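You operate a simulated robot arm through the tools that you are given. There is no shell and no other tool.

The job below is to be done with a simulated robot arm. You get a single attempt, and the scene is never put back.

JOB
Spin-test bearing 75 and sort it by the reading.
Fine: one spin; GOOD tray if the dial reads in the green, else the reject box; switch the tester off at the end.

The check looks at the end state, three seconds after you hand in, the way a careful person would. Anything else that was tipped, shoved, dropped, spilled or broken makes it a failure.

ROBOT AND FRAMES
A 7-joint arm with a two-finger gripper, fixed in place. Base frame: the origin is on the floor under the middle of its stand, x ahead of it, y to its left, z up. Readings come in mm, degrees, newtons and seconds.
With the tool pointing down near the work surface it reaches from about 320 to 760 mm from the base axis. Its first joint turns from -166.0 to 166.0 degrees. Payload 1.71 kg.
The TCP is the grasp point between the finger pads, 20 mm short of the fingertips. In the tool frame z runs along the fingers and y along their closing line. The gripper opens to 96 mm; its body begins 113 mm behind the TCP.
Orientation is that of the tool frame in the base frame, as [roll, pitch, yaw] about the fixed x, y, z axes, in that order (R = Rz(yaw) Ry(pitch) Rx(roll)). With the fingers straight down and closing along the base's y, the tool's x points along the base's -x, its y along +y and its z along -z.

CONTROLS
- The arm moves only by the tool nudge_tool. Its argument "rows" is a list of rows, each a list of 7 numbers: the shift along the base's x, y, z in mm, then the turn, a rotation vector about the base's x, y, z in degrees, then the gripper command, from -1 (shut) to 1 (fully open), values between in proportion. In form: [[tx, ty, tz, ax, ay, az, fingers], ...]. A call has 1 to 20 rows; each row is the pose to reach, as a shift and turn from the pose commanded when the call began. A row lasts 0.2 s, in which the tool goes at most 50 mm and 8.6 degrees; a call with a longer step from one row to the next is refused whole, and so is a gripper value outside its range. Where a pose cannot be reached the arm comes as near as it can. A force on the tool above 90 N (or 10 N above the force at the start of the call, whichever is more), or a blocked arm, ends the call early, and 0.2 s more pass. Each finger travels about 153 mm/s and halts on what it meets, pressing with about 33 N; the grip force reading is that of the motor and also rises with nothing between the fingers. The clock runs only during rows and for 0.2 s after the last one: add rows that repeat a pose to give the fingers time. It gives the time, the measured TCP pose, the force on the tool (base axes), the opening and the grip force at its end, in the units of the frame above (readings bear some noise), with the torque about the TCP (base axes, N m) and any sound that the robot's microphone picked up.
- Cameras (640 x 400 px; columns grow to the right, rows downward): "scene" is fixed at [52.5, -648, 1468.7]; the picture's right is [0.85, -0.53, 0.00], its down [-0.18, -0.29, -0.94] and it looks along [0.49, 0.80, -0.34] (base axes); focal length 326 px, centre (320, 200). "wrist" rides on the gripper at [66, 14, -145] in the tool frame; the picture's right is [-0.21, 0.98, 0.00], its down [-0.88, -0.19, -0.45] and it looks along [-0.44, -0.09, 0.90] (tool axes); focal length 275 px, centre (320, 200). There is no depth. A picture from a camera that has moved, and an enlarged one, comes with that camera's place and axes in the base frame and with its lens.
- get_image(camera): a new picture of that camera. It takes no simulated time.
- move_column(by): moves the trunk up (or, below 0, down) by that many mm; the arm rides with it, the base frame stays. It gives what a move gives, with no picture.
- enlarge(camera, box): a new picture of the part [left, top, right, bottom] of that camera's present view, enlarged. It takes no simulated time.
- sign_off(): hands the job in; it is judged then, once.

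Places have to be worked out from the pictures, the camera data and where the tool is seen. Open the gripper and draw the arm clear of the work before you hand the job in, unless the task says otherwise.

The tools are called after ">>>" as a command line: name --pt "numbers of a row" for each row, then --argument value for the rest, lists and objects as JSON in quotes. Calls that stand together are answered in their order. nudge_tool: Moves the arm, as the interface text tells. Its arguments: {"type":"object","properties":{"rows":{"type":"array","items":{"type":"array","items":{"type":"number"}}}},"required":["rows"]} The other tools are called the same way: move_column (by) moves the trunk up or down; get_image (camera) takes a picture; enlarge (camera, box) takes an enlarged picture of a part of a camera's view; sign_off () hands the job in.

At the start:

```text
t: 0.0
position: [208.0, 378.8, 1203.1]
ee_rot: [180.0, -0.1, -179.9]
contact_force: [0.5, 0.1, 1.0]
moment: [0.0, 0.0, 0.0]
grip_width: 96.0
grip_force: 0.1
trunk travel left (down, up): [-300.0, 86.0]
```

scene: 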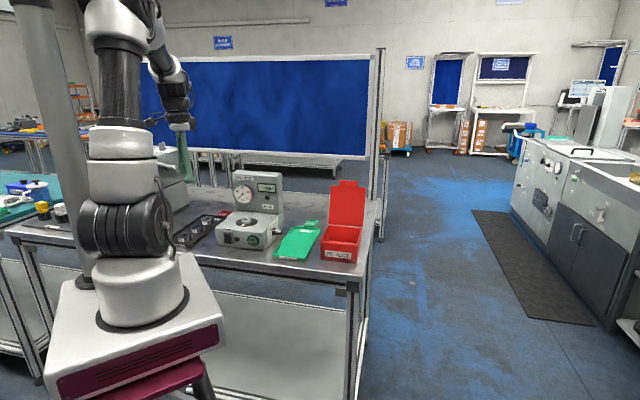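
wrist: 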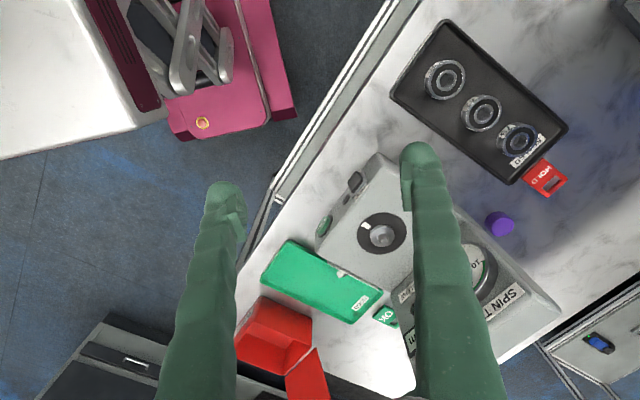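

The first pictures show a spin tester, a green tray, a red box and a dark tray with three bearings. I'll take enlarged views to read the labels and find the controls.

>>> enlarge --camera "scene" --box '[160, 160, 380, 280]'

>>> enlarge --camera "wrist" --box '[380, 10, 600, 210]'

>>> enlarge --camera "wrist" --box '[230, 140, 570, 390]'

```text
2.91 times, centred on (270, 220) of scene
camera zoom: at [52.5, -648.0, 1468.7], right [0.85, -0.53, 0.0], down [-0.18, -0.29, -0.94], along [0.49, 0.8, -0.34], focal length 949 px, centre (466, 142)
```

zoom: 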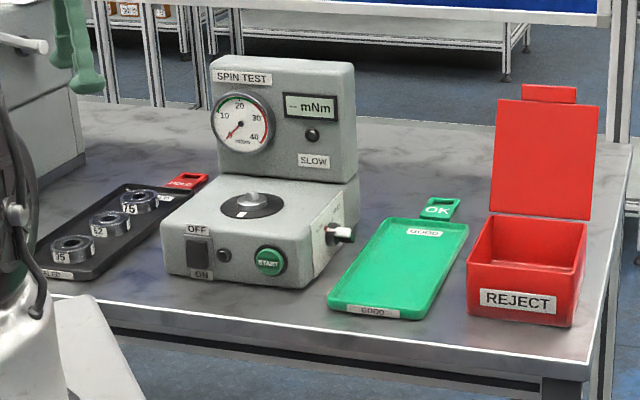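

```text
2.00 times, centred on (490, 110) of wrist
camera zoom: at [142.0, 390.3, 1348.4], right [0.21, 0.98, 0.0], down [0.88, -0.18, 0.44], along [0.43, -0.09, -0.9], focal length 551 px, centre (-20, 380)
```

zoom: 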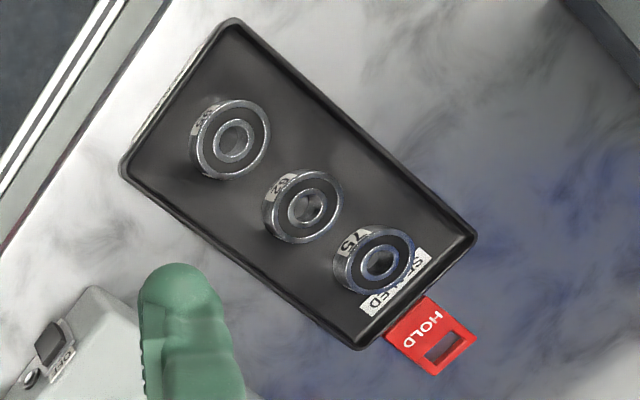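

```text
1.60 times, centred on (400, 265) of wrist
camera zoom: at [142.0, 390.3, 1348.4], right [0.21, 0.98, 0.0], down [0.88, -0.18, 0.44], along [0.43, -0.09, -0.9], focal length 440 px, centre (192, 96)
```

zoom: 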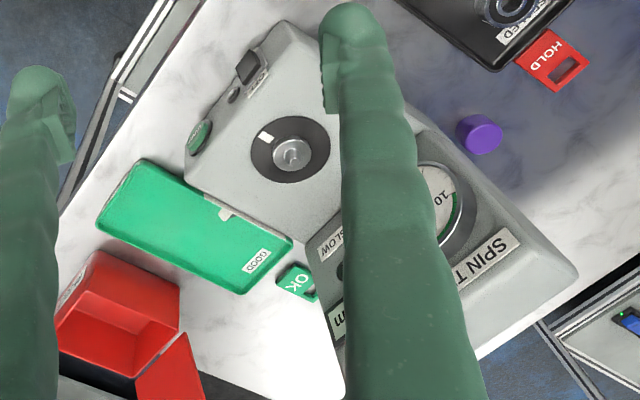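

I can make out three bearings, with the one marked 75 next to the HOLD tag. I'll zoom in on the fine details: the bearing labels, the switch, the button, the side lever and the dial.

>>> enlarge --camera "scene" --box '[172, 210, 236, 260]'

>>> enlarge --camera "scene" --box '[210, 215, 290, 265]'

>>> enlarge --camera "scene" --box '[225, 175, 289, 225]'

>>> enlarge --camera "scene" --box '[260, 180, 370, 270]'

>>> enlarge --camera "wrist" --box '[310, 140, 420, 260]'

>>> enlarge --camera "wrist" --box '[460, 90, 580, 200]'

```text
8.00 times, centred on (204, 235) of scene
camera zoom: at [52.5, -648.0, 1468.7], right [0.85, -0.53, 0.0], down [-0.18, -0.29, -0.94], along [0.49, 0.8, -0.34], focal length 2609 px, centre (1248, -80)
```

zoom: 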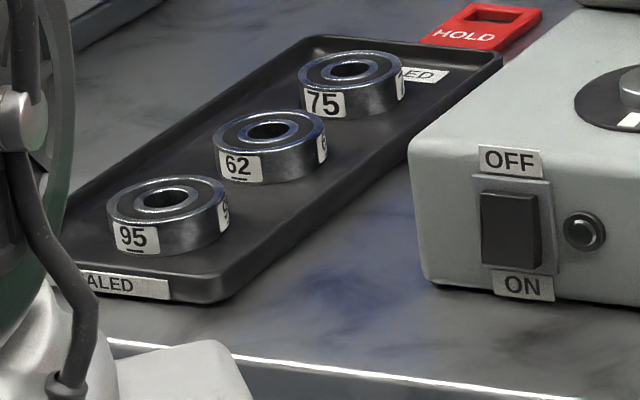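

```text
8.00 times, centred on (250, 240) of scene
camera zoom: at [52.5, -648.0, 1468.7], right [0.85, -0.53, 0.0], down [-0.18, -0.29, -0.94], along [0.49, 0.8, -0.34], focal length 2609 px, centre (880, -120)
```

zoom: 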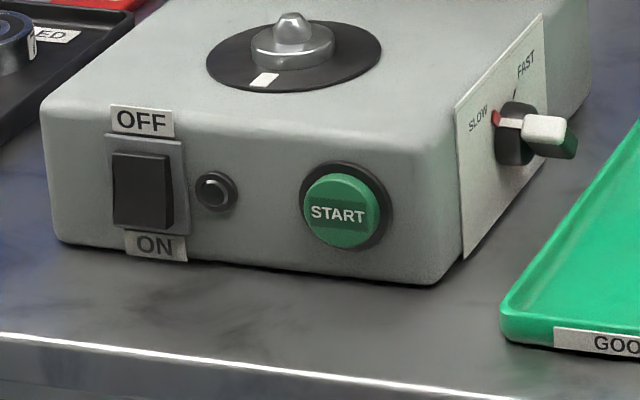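

```text
8.00 times, centred on (257, 200) of scene
camera zoom: at [52.5, -648.0, 1468.7], right [0.85, -0.53, 0.0], down [-0.18, -0.29, -0.94], along [0.49, 0.8, -0.34], focal length 2609 px, centre (824, 200)
```

zoom: 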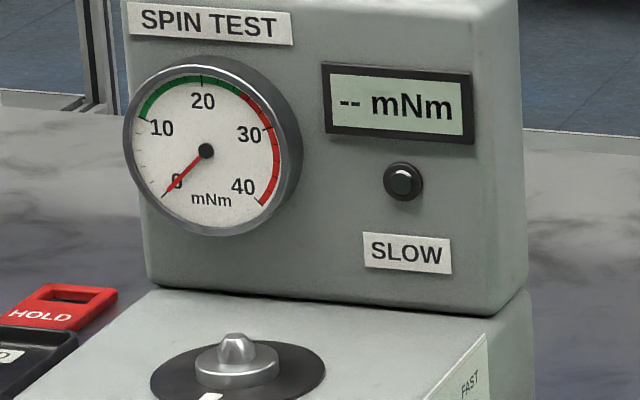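

```text
4.44 times, centred on (315, 225) of scene
camera zoom: at [52.5, -648.0, 1468.7], right [0.85, -0.53, 0.0], down [-0.18, -0.29, -0.94], along [0.49, 0.8, -0.34], focal length 1449 px, centre (342, 89)
```

zoom: 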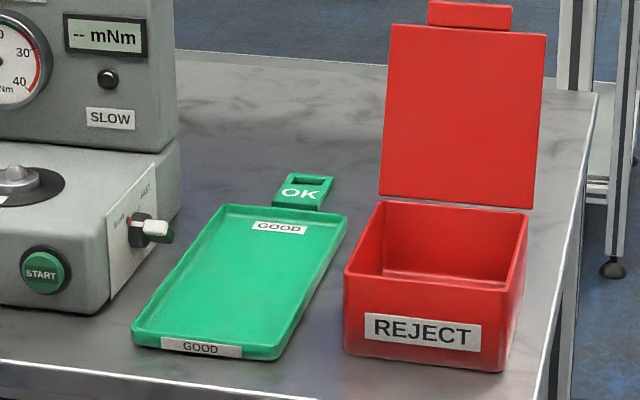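

```text
3.33 times, centred on (365, 200) of wrist
camera zoom: at [142.0, 390.3, 1348.4], right [0.21, 0.98, 0.0], down [0.88, -0.18, 0.44], along [0.43, -0.09, -0.9], focal length 918 px, centre (170, 200)
```

zoom: 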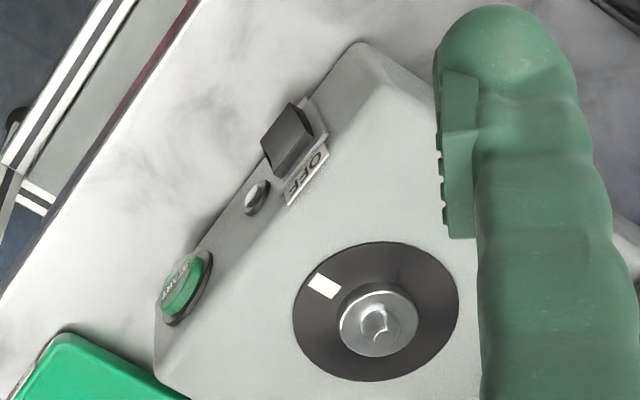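

```text
3.64 times, centred on (520, 145) of wrist
camera zoom: at [142.0, 390.3, 1348.4], right [0.21, 0.98, 0.0], down [0.88, -0.18, 0.44], along [0.43, -0.09, -0.9], focal length 1001 px, centre (-407, 400)
```

zoom: 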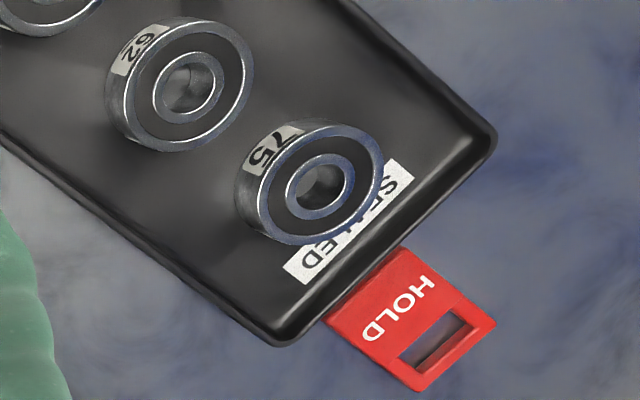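

From the two views I put the table at z≈900, turned about 45°, with the tester front facing (-x,-y). Next I'll zoom in on the rocker, the selector and the gripper so I can read their states and check the camera data.

>>> enlarge --camera "scene" --box '[218, 228, 242, 248]'

>>> enlarge --camera "scene" --box '[264, 216, 288, 250]'

>>> enlarge --camera "scene" --box '[140, 100, 240, 200]'

>>> enlarge --camera "wrist" --box '[315, 160, 375, 220]'

```text
16.00 times, centred on (230, 238) of scene
camera zoom: at [52.5, -648.0, 1468.7], right [0.85, -0.53, 0.0], down [-0.18, -0.29, -0.94], along [0.49, 0.8, -0.34], focal length 5218 px, centre (1760, -408)
```

zoom: 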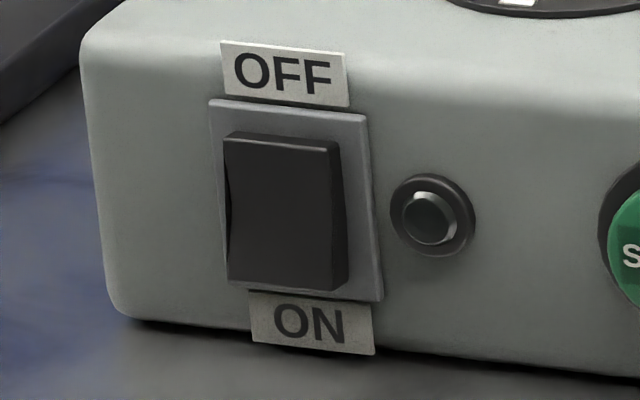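

```text
11.76 times, centred on (276, 233) of scene
camera zoom: at [52.5, -648.0, 1468.7], right [0.85, -0.53, 0.0], down [-0.18, -0.29, -0.94], along [0.49, 0.8, -0.34], focal length 3837 px, centre (838, -188)
```

zoom: 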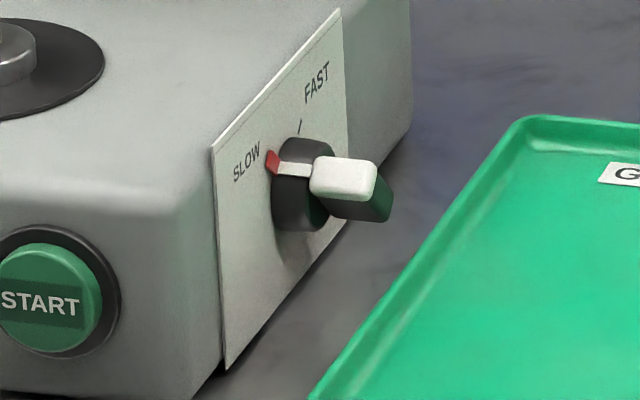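

```text
4.00 times, centred on (190, 150) of scene
camera zoom: at [52.5, -648.0, 1468.7], right [0.85, -0.53, 0.0], down [-0.18, -0.29, -0.94], along [0.49, 0.8, -0.34], focal length 1304 px, centre (840, 400)
```

zoom: 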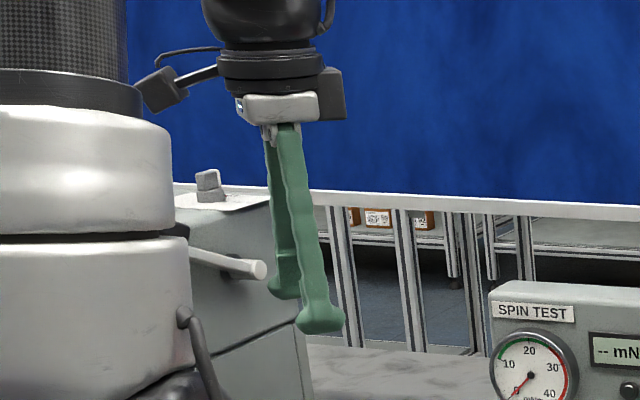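

```text
6.67 times, centred on (345, 190) of wrist
camera zoom: at [142.0, 390.3, 1348.4], right [0.21, 0.98, 0.0], down [0.88, -0.18, 0.44], along [0.43, -0.09, -0.9], focal length 1835 px, centre (153, 267)
```

zoom: 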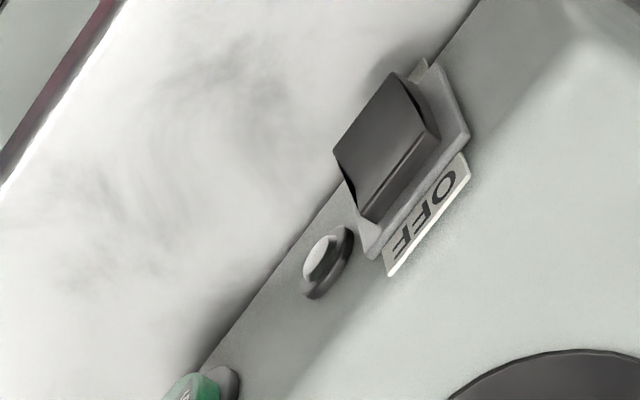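

The rocker's lower half stands out, so the tester is off, and the selector's red pointer is on SLOW. I judge bearing 75 to be near (316, 684), so I'll move the hand above that area, turn it 45° to line up with the table, and look.

>>> nudge_tool --pt "10 30 -12 0 0 5.6 1" --pt "20 60 -24 0 0 11.2 1" --pt "30 90 -36 0 0 16.8 1" --pt "40 120 -48 0 0 22.4 1" --pt "50 150 -60 0 0 28 1" --pt "60 180 -70 0 0 33.6 1" --pt "70 210 -82 0 0 39.2 1" --pt "82 241 -93 0 0 45 1" --pt "82 241 -93 0 0 45 1"

>>> get_image --camera "wrist"

>>> get_image --camera "scene"

```text
t: 2.0
position: [272.8, 618.6, 1115.1]
ee_rot: [179.8, 0.9, -134.9]
contact_force: [0.3, 0.3, -0.5]
moment: [0.02, -0.01, 0.02]
grip_width: 96.0
grip_force: 0.1
trunk travel left (down, up): [-300.0, 86.0]
```

```text
taken
camera wrist: at [214.8, 577.8, 1258.8], right [-0.55, 0.84, 0.0], down [0.74, 0.49, 0.46], along [0.38, 0.25, -0.89], focal length 275 px, centre (320, 200)
```

wrist: 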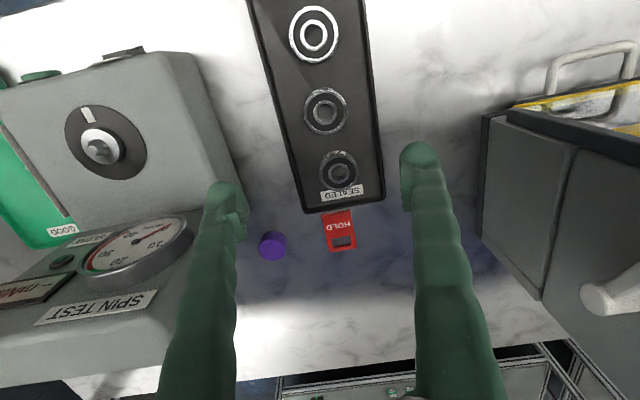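

```text
taken
```

scene: 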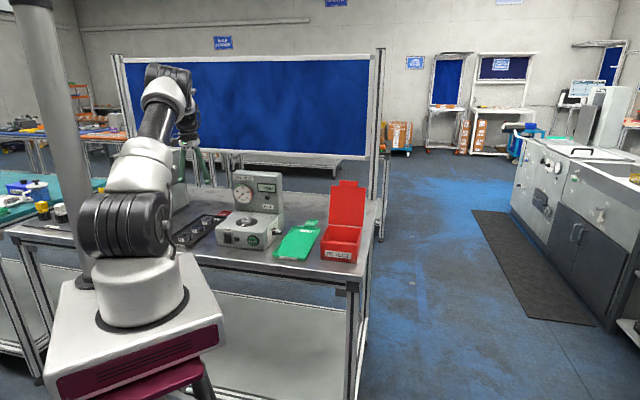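

The hand stopped about 17 mm short in x. I'll hold still for two rows to see whether that is lag or a reach limit.

>>> nudge_tool --pt "0 0 0 0 0 0 1" --pt "0 0 0 0 0 0 1"

>>> enlarge --camera "wrist" --box '[230, 0, 430, 260]'

>>> enlarge --camera "wrist" --box '[0, 40, 260, 240]'

```text
t: 2.6
position: [273.3, 618.6, 1114.0]
ee_rot: [179.9, 0.8, -134.9]
contact_force: [-0.3, -0.1, 0.6]
moment: [0.0, 0.02, 0.01]
grip_width: 95.9
grip_force: 0.1
trunk travel left (down, up): [-300.0, 86.0]
```

```text
1.54 times, centred on (330, 130) of wrist
camera zoom: at [215.2, 578.3, 1258.3], right [-0.55, 0.84, 0.0], down [0.75, 0.48, 0.46], along [0.38, 0.25, -0.89], focal length 424 px, centre (305, 308)
```

zoom: 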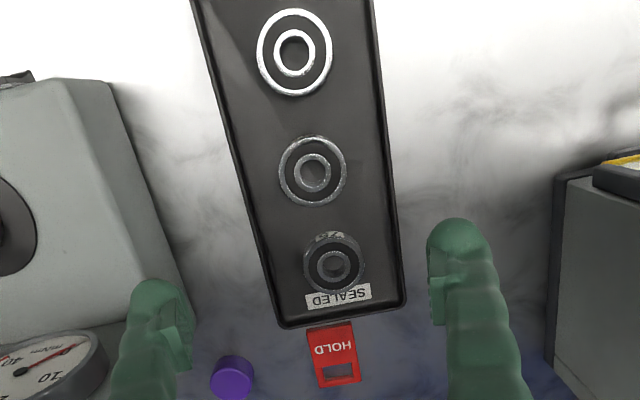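

```text
2.00 times, centred on (130, 140) of wrist
camera zoom: at [215.2, 578.3, 1258.3], right [-0.55, 0.84, 0.0], down [0.75, 0.48, 0.46], along [0.38, 0.25, -0.89], focal length 551 px, centre (700, 320)
```

zoom: 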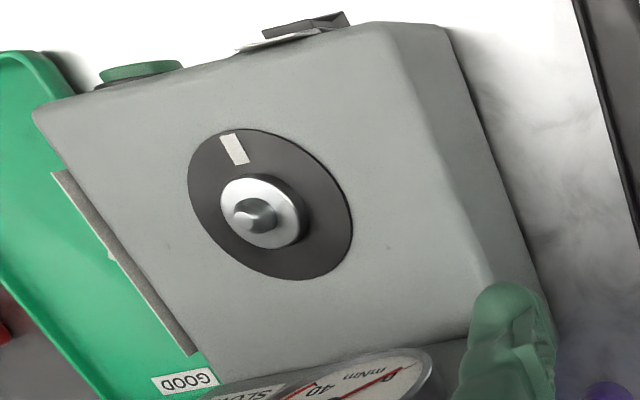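

The pose is limited by reach at this height, and going lower should extend it. I now put bearing 75 at about (312, 672). The grey cabinet next to the tray could be in the way, so I'll look at it before descending.

>>> enlarge --camera "wrist" --box '[400, 0, 640, 400]'

>>> enlarge --camera "scene" --box '[130, 130, 240, 260]'

```text
1.00 times, centred on (520, 200) of wrist (not enlarged: the box is as wide or as high as the picture)
camera zoom: at [215.2, 578.3, 1258.3], right [-0.55, 0.84, 0.0], down [0.75, 0.48, 0.46], along [0.38, 0.25, -0.89], focal length 275 px, centre (120, 200)
```

zoom: 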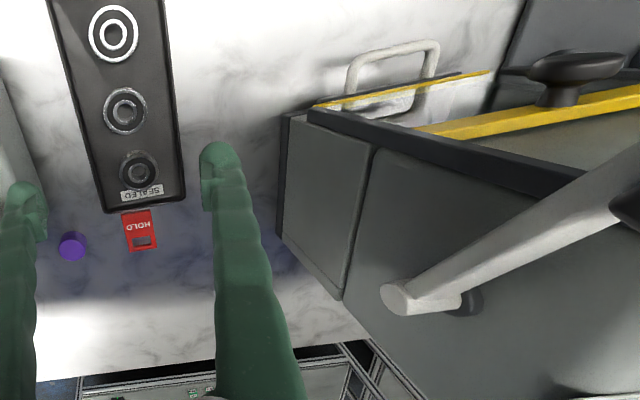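

```text
3.08 times, centred on (185, 195) of scene
camera zoom: at [52.5, -648.0, 1468.7], right [0.85, -0.53, 0.0], down [-0.18, -0.29, -0.94], along [0.49, 0.8, -0.34], focal length 1003 px, centre (735, 215)
```

zoom: 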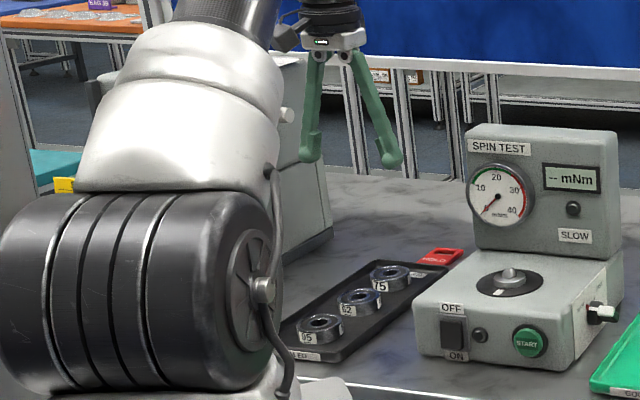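

The cabinet side is about 190 mm away from the bearing row and the handle end is near (238, 858, 1110), so both are clear. I'll lower the hand toward the bearing at z≈1010 and look from close up.

>>> nudge_tool --pt "0 0 -30 0 0 0 1" --pt "0 0 -60 0 0 0 1" --pt "0 5 -90 0 0 0 1" --pt "5 20 -100 0 0 0 1" --pt "14 36 -100 0 0 0 1" --pt "22 52 -100 0 0 0 1" --pt "22 52 -100 0 0 0 1"

>>> get_image --camera "wrist"

```text
t: 4.2
position: [293.5, 672.2, 1012.8]
ee_rot: [179.8, 0.8, -134.9]
contact_force: [0.3, -0.5, -1.0]
moment: [0.02, 0.02, -0.03]
grip_width: 96.0
grip_force: 0.0
trunk travel left (down, up): [-300.0, 86.0]
```

```text
taken
camera wrist: at [236.4, 632.9, 1157.7], right [-0.55, 0.84, 0.0], down [0.75, 0.48, 0.46], along [0.38, 0.25, -0.89], focal length 275 px, centre (320, 200)
```

wrist: 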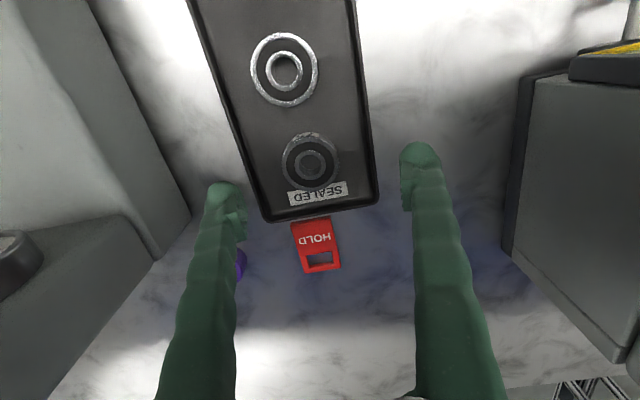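

The bearing shows up at about (309, 670). I'll zoom in to compare its clearance to the tray walls with the thickness of the fingers.

>>> enlarge --camera "wrist" --box '[180, 60, 460, 260]'

>>> enlarge --camera "wrist" --box '[240, 100, 380, 240]'

>>> enlarge --camera "scene" --box '[172, 170, 236, 260]'

```text
2.00 times, centred on (320, 160) of wrist
camera zoom: at [236.4, 632.9, 1157.7], right [-0.55, 0.84, 0.0], down [0.75, 0.48, 0.46], along [0.38, 0.25, -0.89], focal length 551 px, centre (320, 280)
```

zoom: 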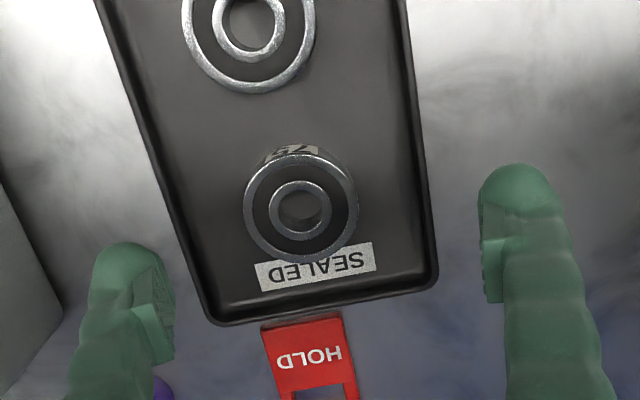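

```text
2.86 times, centred on (310, 170) of wrist
camera zoom: at [236.4, 632.9, 1157.7], right [-0.55, 0.84, 0.0], down [0.75, 0.48, 0.46], along [0.38, 0.25, -0.89], focal length 786 px, centre (349, 286)
```

zoom: 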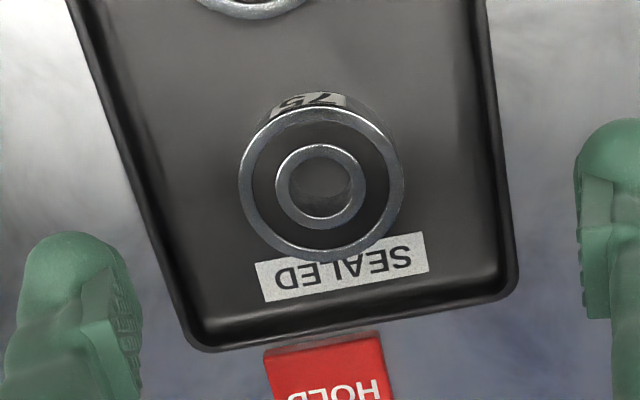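

```text
4.44 times, centred on (204, 215) of scene
camera zoom: at [52.5, -648.0, 1468.7], right [0.85, -0.53, 0.0], down [-0.18, -0.29, -0.94], along [0.49, 0.8, -0.34], focal length 1449 px, centre (836, 133)
```

zoom: 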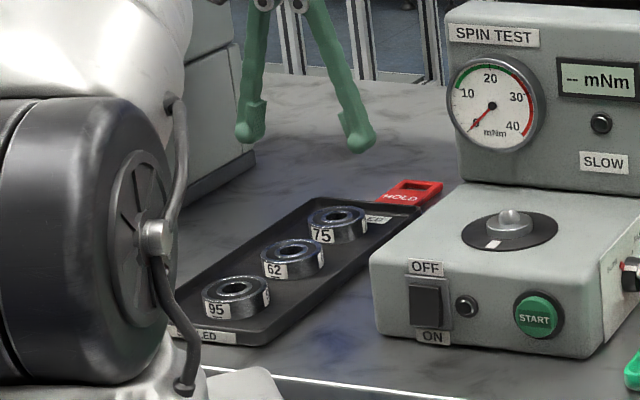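

The bearing measures about 52 mm across, leaving about 28 mm to each tray wall. The scene camera looks nearly along the tray's length, so I'll zoom there to measure the fingertip thickness and the heights of the walls and bearing.

>>> enlarge --camera "scene" --box '[220, 180, 262, 206]'

>>> enlarge --camera "scene" --box '[196, 208, 238, 234]'

>>> enlarge --camera "scene" --box '[172, 228, 214, 254]'

>>> get_image --camera "scene"

```text
15.24 times, centred on (241, 193) of scene
camera zoom: at [52.5, -648.0, 1468.7], right [0.85, -0.53, 0.0], down [-0.18, -0.29, -0.94], along [0.49, 0.8, -0.34], focal length 4969 px, centre (1524, 307)
```

zoom: 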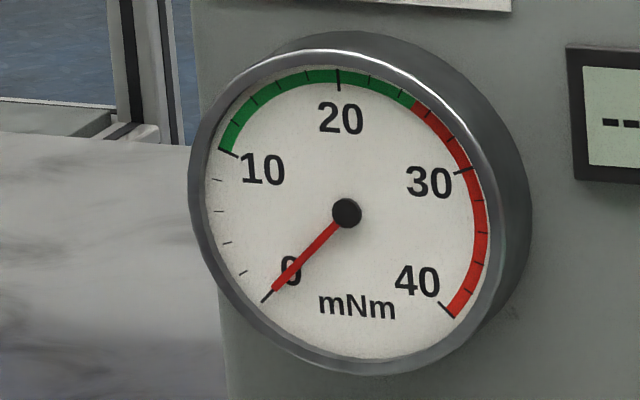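

```text
15.24 times, centred on (217, 221) of scene
camera zoom: at [52.5, -648.0, 1468.7], right [0.85, -0.53, 0.0], down [-0.18, -0.29, -0.94], along [0.49, 0.8, -0.34], focal length 4969 px, centre (1890, -120)
```

zoom: 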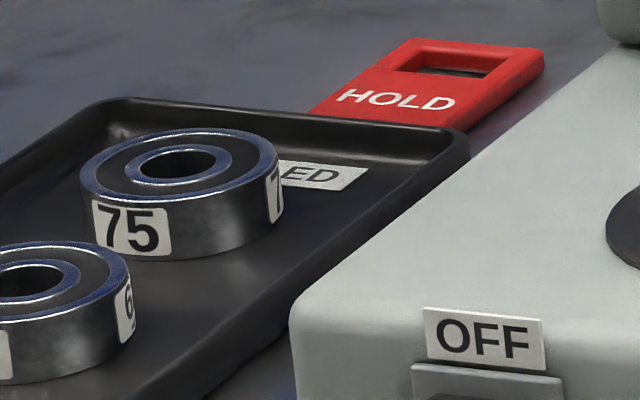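

```text
15.24 times, centred on (193, 241) of scene
camera zoom: at [52.5, -648.0, 1468.7], right [0.85, -0.53, 0.0], down [-0.18, -0.29, -0.94], along [0.49, 0.8, -0.34], focal length 4969 px, centre (2255, -425)
```

zoom: 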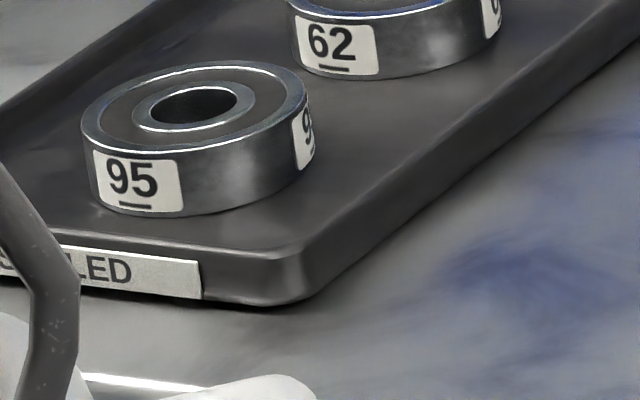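

```text
taken
```

scene: 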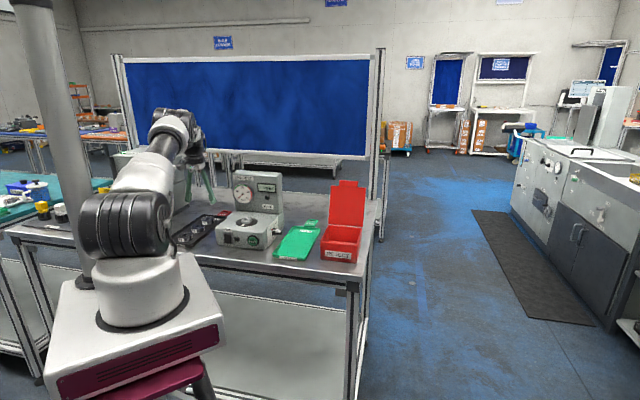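

The bearing is about 17 mm tall on a tray with walls about 12 mm high. Now I'll zoom on the fingertips themselves.

>>> enlarge --camera "scene" --box '[178, 168, 220, 208]'

>>> enlarge --camera "wrist" --box '[380, 120, 480, 240]'

```text
10.00 times, centred on (199, 188) of scene
camera zoom: at [52.5, -648.0, 1468.7], right [0.85, -0.53, 0.0], down [-0.18, -0.29, -0.94], along [0.49, 0.8, -0.34], focal length 3261 px, centre (1530, 320)
```

zoom: 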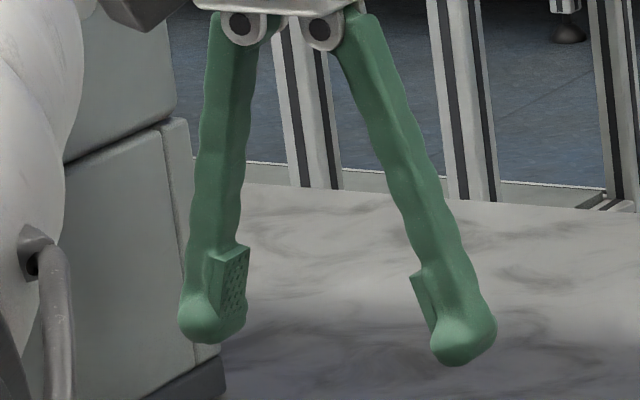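

```text
3.33 times, centred on (430, 180) of wrist
camera zoom: at [236.4, 632.9, 1157.7], right [-0.55, 0.84, 0.0], down [0.75, 0.48, 0.46], along [0.38, 0.25, -0.89], focal length 918 px, centre (-47, 267)
```

zoom: 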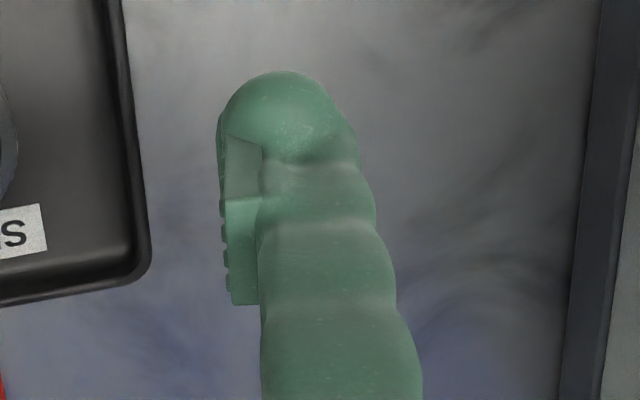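

Fingertips are about 25 mm thick, so closing across the tray would nearly touch the walls. Closing along the base's y, diagonal to the tray, gives about 10 mm of clearance all round, so I'll turn the hand back 45° and re-centre over the bearing.

>>> nudge_tool --pt "0 0 0 0 0 -7.5 1" --pt "0 0 0 0 0 -15 1" --pt "0 0 0 0 0 -22.5 1" --pt "0 0 0 0 0 -30 1" --pt "0 0 0 0 0 -37.5 1" --pt "0 0 0 0 0 -45 1" --pt "0 0 0 0 0 -45 1" --pt "0 0 0 0 0 -45 1"

>>> get_image --camera "wrist"

```text
t: 6.0
position: [294.8, 672.5, 1012.2]
ee_rot: [-180.0, 0.8, -180.0]
contact_force: [0.0, -0.2, -0.2]
moment: [-0.01, 0.0, 0.01]
grip_width: 96.1
grip_force: 0.0
trunk travel left (down, up): [-300.0, 86.0]
```

```text
taken
camera wrist: at [225.8, 685.0, 1157.9], right [0.21, 0.98, 0.0], down [0.87, -0.18, 0.46], along [0.45, -0.09, -0.89], focal length 275 px, centre (320, 200)
```

wrist: 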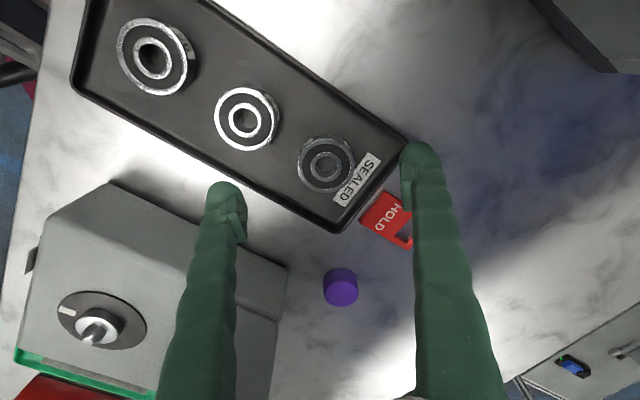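

The TCP held its place, with a small 0.8° tilt that I'll correct. Next I'll zoom in to find the bearing's centre precisely.

>>> enlarge --camera "wrist" --box '[280, 120, 380, 210]'

```text
4.44 times, centred on (330, 165) of wrist
camera zoom: at [225.8, 685.0, 1157.9], right [0.21, 0.98, 0.0], down [0.87, -0.18, 0.46], along [0.45, -0.09, -0.89], focal length 1224 px, centre (276, 356)
```

zoom: 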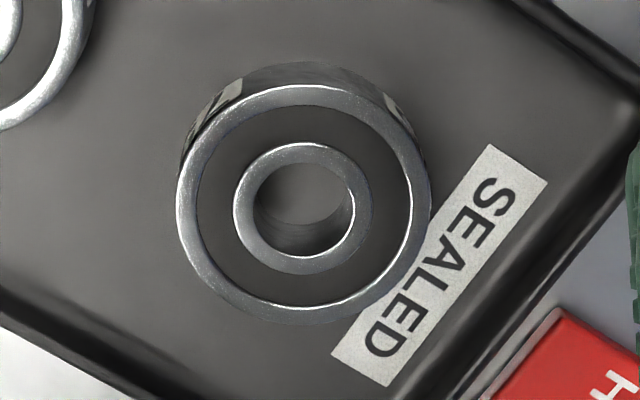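

From several rays the bearing's centre is at about (312, 673.5), with its top near z≈920. I'll shift over it, correct the tilt, narrow the opening to about 70 mm and drop to z≈965 to check again.

>>> nudge_tool --pt "9 0.5 -10 0 0.4 0 0.8" --pt "17.5 1 -25 0 0.8 0 0.46" --pt "17.5 1 -47 0 0.8 0 0.46" --pt "17.5 1 -47 0 0.8 0 0.46" --pt "17.5 1 -47 0 0.8 0 0.46"

>>> get_image --camera "wrist"

>>> enlarge --camera "scene" --box '[184, 176, 240, 236]'

```text
t: 7.2
position: [310.2, 674.5, 965.3]
ee_rot: [180.0, -0.1, -179.9]
contact_force: [-0.6, 0.3, 0.3]
moment: [-0.02, -0.01, 0.0]
grip_width: 70.1
grip_force: 0.0
trunk travel left (down, up): [-300.0, 86.0]
```

```text
taken
camera wrist: at [245.0, 686.7, 1111.4], right [0.21, 0.98, 0.0], down [0.88, -0.18, 0.44], along [0.44, -0.09, -0.9], focal length 275 px, centre (320, 200)
```

wrist: 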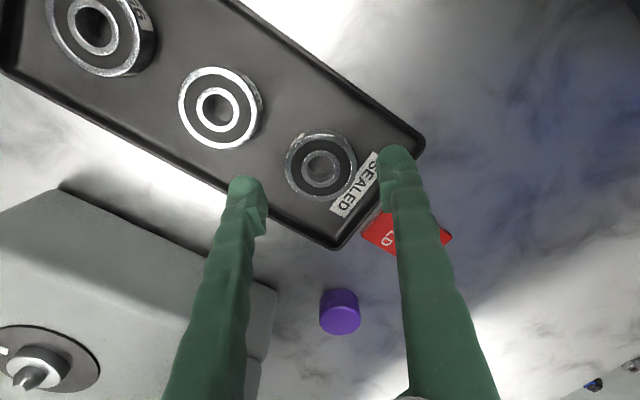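

```text
6.67 times, centred on (212, 206) of scene
camera zoom: at [52.5, -648.0, 1468.7], right [0.85, -0.53, 0.0], down [-0.18, -0.29, -0.94], along [0.49, 0.8, -0.34], focal length 2174 px, centre (1040, 160)
```

zoom: 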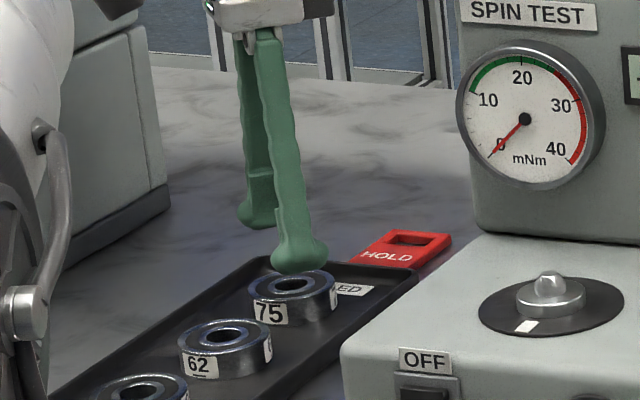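

The hand is level at (310, 674.5, 965). A zoomed view will show how well the fingers are centred on the bearing.

>>> enlarge --camera "wrist" --box '[220, 110, 430, 240]'

```text
3.05 times, centred on (325, 175) of wrist
camera zoom: at [245.0, 686.7, 1111.4], right [0.21, 0.98, 0.0], down [0.88, -0.18, 0.44], along [0.44, -0.09, -0.9], focal length 839 px, centre (305, 276)
```

zoom: 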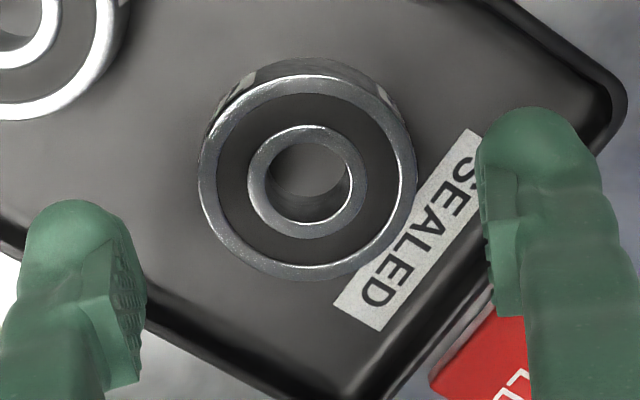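

The fingers are centred to within about 1.5 mm, and I put the bearing's top at z≈924 and the tray floor at z≈908. I'll move down most of the way, keeping the fingertips above the floor, and watch the force.

>>> nudge_tool --pt "1.5 -0.5 -8 0 0 0 0.46" --pt "1.5 -0.5 -16 0 0 0 0.46" --pt "1.5 -0.5 -24 0 0 0 0.46" --pt "1.5 -0.5 -29 0 0 0 0.46" --pt "1.5 -0.5 -29 0 0 0 0.46"

>>> enlarge --camera "scene" --box '[190, 196, 232, 236]'

>>> get_image --camera "wrist"

```text
t: 8.4
position: [313.1, 673.3, 935.9]
ee_rot: [180.0, 0.0, -179.8]
contact_force: [-0.7, 0.3, 0.6]
moment: [0.03, 0.01, -0.02]
grip_width: 70.1
grip_force: 0.0
trunk travel left (down, up): [-300.0, 86.0]
```

```text
10.00 times, centred on (211, 216) of scene
camera zoom: at [52.5, -648.0, 1468.7], right [0.85, -0.53, 0.0], down [-0.18, -0.29, -0.94], along [0.49, 0.8, -0.34], focal length 3261 px, centre (1410, 40)
```

zoom: 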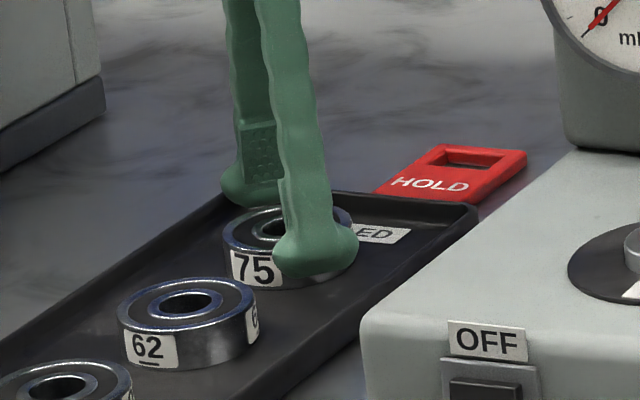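

```text
taken
camera wrist: at [247.5, 685.2, 1082.2], right [0.2, 0.98, 0.0], down [0.88, -0.18, 0.44], along [0.44, -0.09, -0.9], focal length 275 px, centre (320, 200)
```

wrist: 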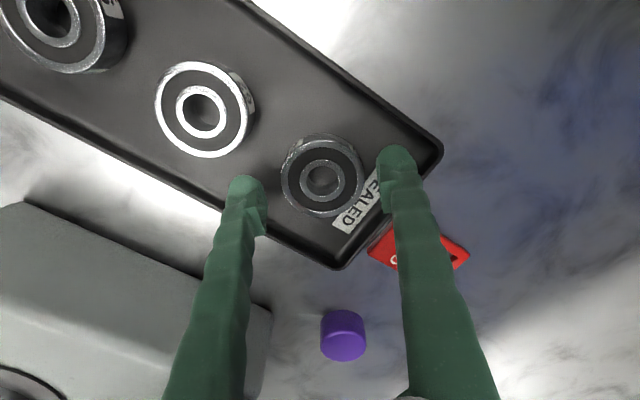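

The fingertips are about 8 mm above the tray floor and inside the walls. I'll drop 4 mm more and close on the bearing.

>>> nudge_tool --pt "0 0 -4 0 0 0 0.46" --pt "0 0 -4 0 0 0 0.46" --pt "0 0 -4 0 0 0 0.2" --pt "0 0 -4 0 0 0 -1" --pt "0 0 -4 0 0 0 -1" --pt "0 0 -4 0 0 0 -1"

>>> get_image --camera "wrist"

>>> enlarge --camera "scene" --box '[190, 196, 232, 236]'

```text
t: 9.8
position: [312.9, 673.2, 932.4]
ee_rot: [-180.0, -0.1, -179.9]
contact_force: [-0.7, 0.2, -0.6]
moment: [0.08, 0.02, 0.0]
grip_width: 50.6
grip_force: 32.6
trunk travel left (down, up): [-300.0, 86.0]
```

```text
taken
camera wrist: at [247.5, 685.5, 1078.0], right [0.2, 0.98, 0.0], down [0.88, -0.18, 0.44], along [0.44, -0.09, -0.9], focal length 275 px, centre (320, 200)
```

wrist: 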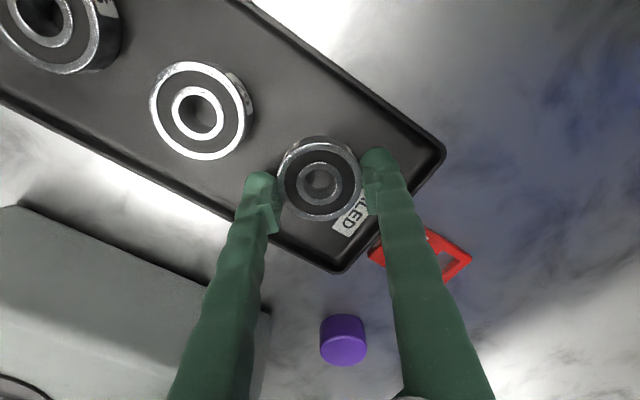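

```text
10.00 times, centred on (211, 216) of scene
camera zoom: at [52.5, -648.0, 1468.7], right [0.85, -0.53, 0.0], down [-0.18, -0.29, -0.94], along [0.49, 0.8, -0.34], focal length 3261 px, centre (1410, 40)
```

zoom: 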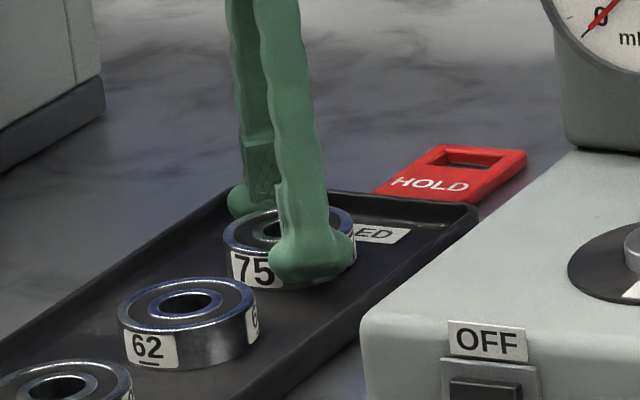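

The grip reads 50.6 mm at 32.6 N, so the bearing is held. I'll lift it 60 mm straight up and check.

>>> nudge_tool --pt "0 0 8 0 0 0 -1" --pt "0 0 20 0 0 0 -1" --pt "0 0 40 0 0 0 -1" --pt "0 0 60 0 0 0 -1" --pt "0 0 60 0 0 0 -1"

>>> get_image --camera "wrist"

>>> enlarge --camera "scene" --box '[180, 176, 244, 236]'

```text
t: 11.0
position: [312.7, 674.1, 992.8]
ee_rot: [179.9, 0.0, -179.9]
contact_force: [0.1, 0.6, -1.5]
moment: [0.01, 0.0, -0.01]
grip_width: 50.7
grip_force: 33.1
trunk travel left (down, up): [-300.0, 86.0]
```

```text
taken
camera wrist: at [247.3, 685.6, 1137.9], right [0.2, 0.98, 0.0], down [0.88, -0.18, 0.44], along [0.44, -0.09, -0.9], focal length 275 px, centre (320, 200)
```

wrist: 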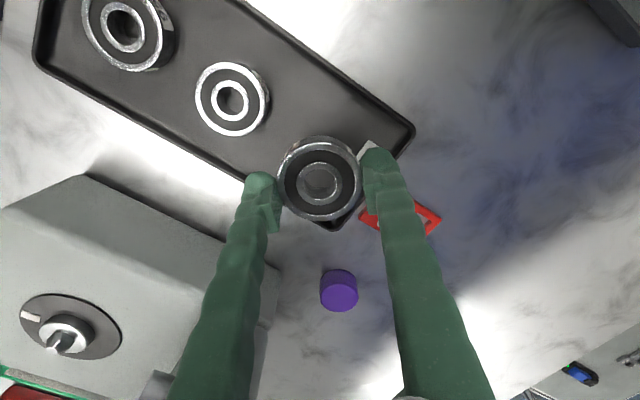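

```text
6.67 times, centred on (212, 206) of scene
camera zoom: at [52.5, -648.0, 1468.7], right [0.85, -0.53, 0.0], down [-0.18, -0.29, -0.94], along [0.49, 0.8, -0.34], focal length 2174 px, centre (1040, 160)
```

zoom: 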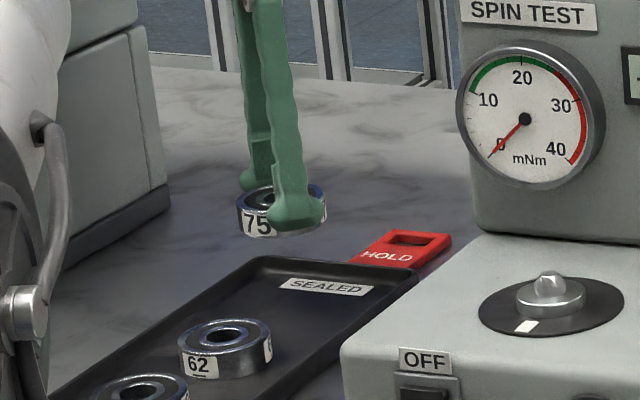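

The bearing lifted cleanly and hangs level. I'll zoom in to measure where its centre sits relative to the TCP.

>>> enlarge --camera "wrist" --box '[240, 120, 400, 240]'

```text
3.33 times, centred on (320, 180) of wrist
camera zoom: at [247.3, 685.6, 1137.9], right [0.2, 0.98, 0.0], down [0.88, -0.18, 0.44], along [0.44, -0.09, -0.9], focal length 918 px, centre (320, 267)
```

zoom: 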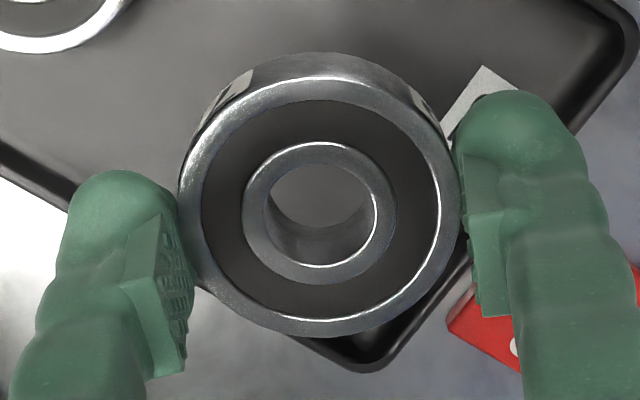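

The bearing sits about 2–3 mm toward -x of the TCP. To stay clear of the tester's back panel, I'll pull back toward the table's front edge, rise, and turn 45° so the fingers close parallel to the panel. Then I'll swing above the hub at about (404, 436).

>>> nudge_tool --pt "-25 -25 16 0 0 0 -1" --pt "-50 -50 32 0 0 0 -1" --pt "-73 -74 50 0 0 7 -1" --pt "-73 -74 90 0 0 14 -1" --pt "-73 -74 125 0 0 21 -1" --pt "-45 -102 150 0 0 28 -1" --pt "-17 -130 157 0 0 35 -1" --pt "14 -161 157 0 0 40 -1" --pt "45 -192 157 0 0 45 -1" --pt "70 -217 157 0 0 45 -1" --pt "91 -238 157 0 0 45 -1" --pt "91 -238 157 0 0 45 -1" --pt "91 -238 157 0 0 45 -1"

>>> get_image --camera "wrist"

>>> get_image --camera "scene"

```text
t: 13.8
position: [403.3, 434.6, 1148.2]
ee_rot: [179.9, 0.0, -134.9]
contact_force: [0.2, 0.8, -0.9]
moment: [0.05, 0.0, -0.01]
grip_width: 50.5
grip_force: 33.2
trunk travel left (down, up): [-300.0, 86.0]
```

```text
taken
camera wrist: at [348.3, 395.2, 1293.2], right [-0.55, 0.84, 0.0], down [0.75, 0.49, 0.45], along [0.37, 0.25, -0.9], focal length 275 px, centre (320, 200)
```

wrist: 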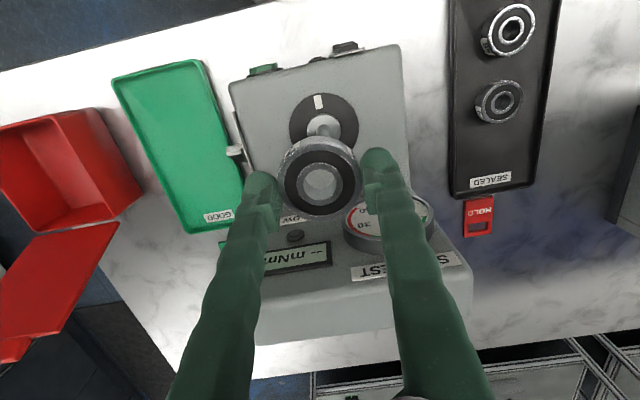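

```text
taken
```

scene: 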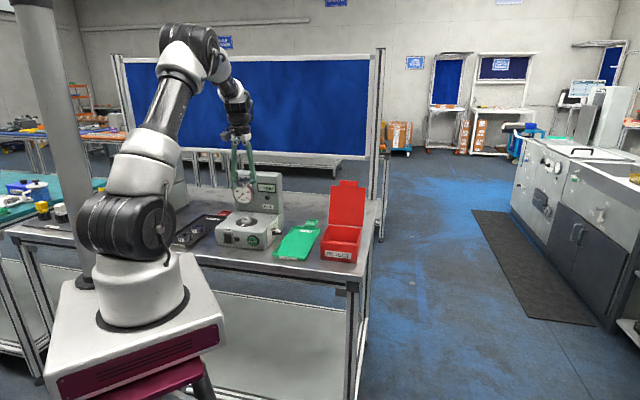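

I'm now above the tester at (403, 434.6, 1148) and can see the hub just past the bearing. I'll zoom in to measure its centre, and also look at the GOOD tray and the reject box from here.

>>> enlarge --camera "wrist" --box '[270, 75, 380, 225]'

>>> enlarge --camera "wrist" --box '[0, 40, 280, 240]'

>>> enlarge --camera "scene" --box '[210, 170, 290, 260]'

```text
2.67 times, centred on (325, 150) of wrist
camera zoom: at [348.3, 395.2, 1293.2], right [-0.55, 0.84, 0.0], down [0.75, 0.49, 0.45], along [0.37, 0.25, -0.9], focal length 734 px, centre (307, 333)
```

zoom: 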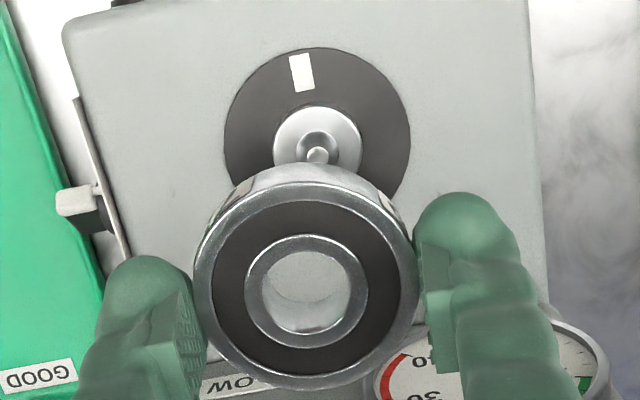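

```text
2.00 times, centred on (140, 140) of wrist
camera zoom: at [348.3, 395.2, 1293.2], right [-0.55, 0.84, 0.0], down [0.75, 0.49, 0.45], along [0.37, 0.25, -0.9], focal length 551 px, centre (680, 320)
```

zoom: 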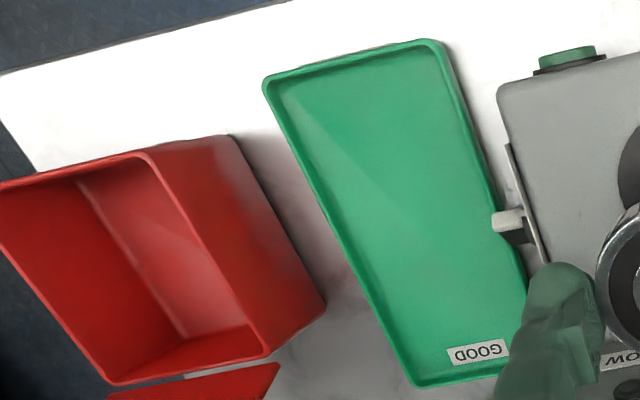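

```text
4.44 times, centred on (250, 215) of scene
camera zoom: at [52.5, -648.0, 1468.7], right [0.85, -0.53, 0.0], down [-0.18, -0.29, -0.94], along [0.49, 0.8, -0.34], focal length 1449 px, centre (631, 133)
```

zoom: 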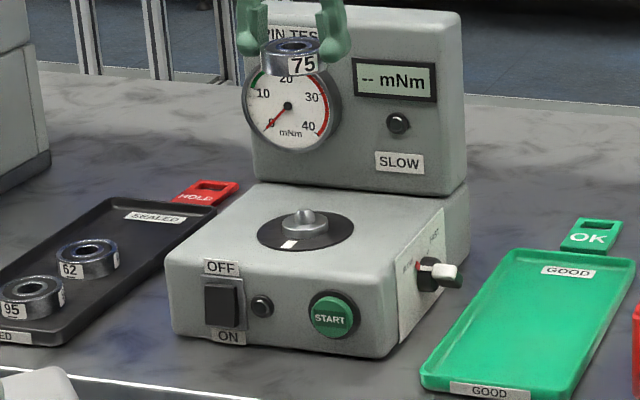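

Comparing hub and bearing in the same picture, the hub sits about 5 mm further along +y. I'll shift (0.3, 5.2) and lower to z≈1038, with the bearing still above the pin tip, then check the alignment through the bore.

>>> nudge_tool --pt "0.3 5.2 -20 0 0 0 -1" --pt "0.3 5.2 -50 0 0 0 -1" --pt "0.3 5.2 -80 0 0 0 -1" --pt "0.3 5.2 -100 0 0 0 -1" --pt "0.3 5.2 -110 0 0 0 -1" --pt "0.3 5.2 -110 0 0 0 -1"

>>> enlarge --camera "wrist" --box '[240, 100, 400, 240]'

>>> enlarge --camera "scene" --box '[215, 165, 289, 235]'

```text
t: 15.2
position: [403.2, 440.3, 1039.7]
ee_rot: [179.8, 0.1, -135.0]
contact_force: [0.1, 0.2, -2.3]
moment: [0.02, 0.0, -0.01]
grip_width: 50.9
grip_force: 32.7
trunk travel left (down, up): [-300.0, 86.0]
```

```text
2.86 times, centred on (320, 170) of wrist
camera zoom: at [347.7, 401.2, 1184.6], right [-0.55, 0.84, 0.0], down [0.75, 0.49, 0.44], along [0.37, 0.24, -0.9], focal length 786 px, centre (320, 286)
```

zoom: 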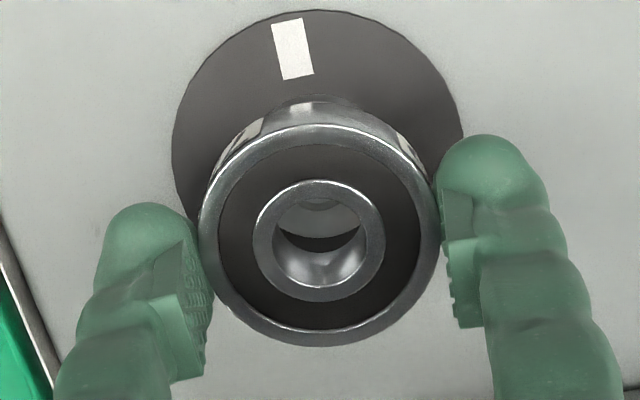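

```text
5.71 times, centred on (252, 200) of scene
camera zoom: at [52.5, -648.0, 1468.7], right [0.85, -0.53, 0.0], down [-0.18, -0.29, -0.94], along [0.49, 0.8, -0.34], focal length 1864 px, centre (709, 200)
```

zoom: 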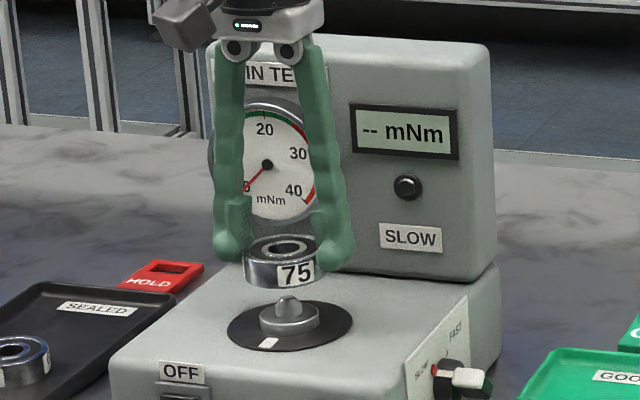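

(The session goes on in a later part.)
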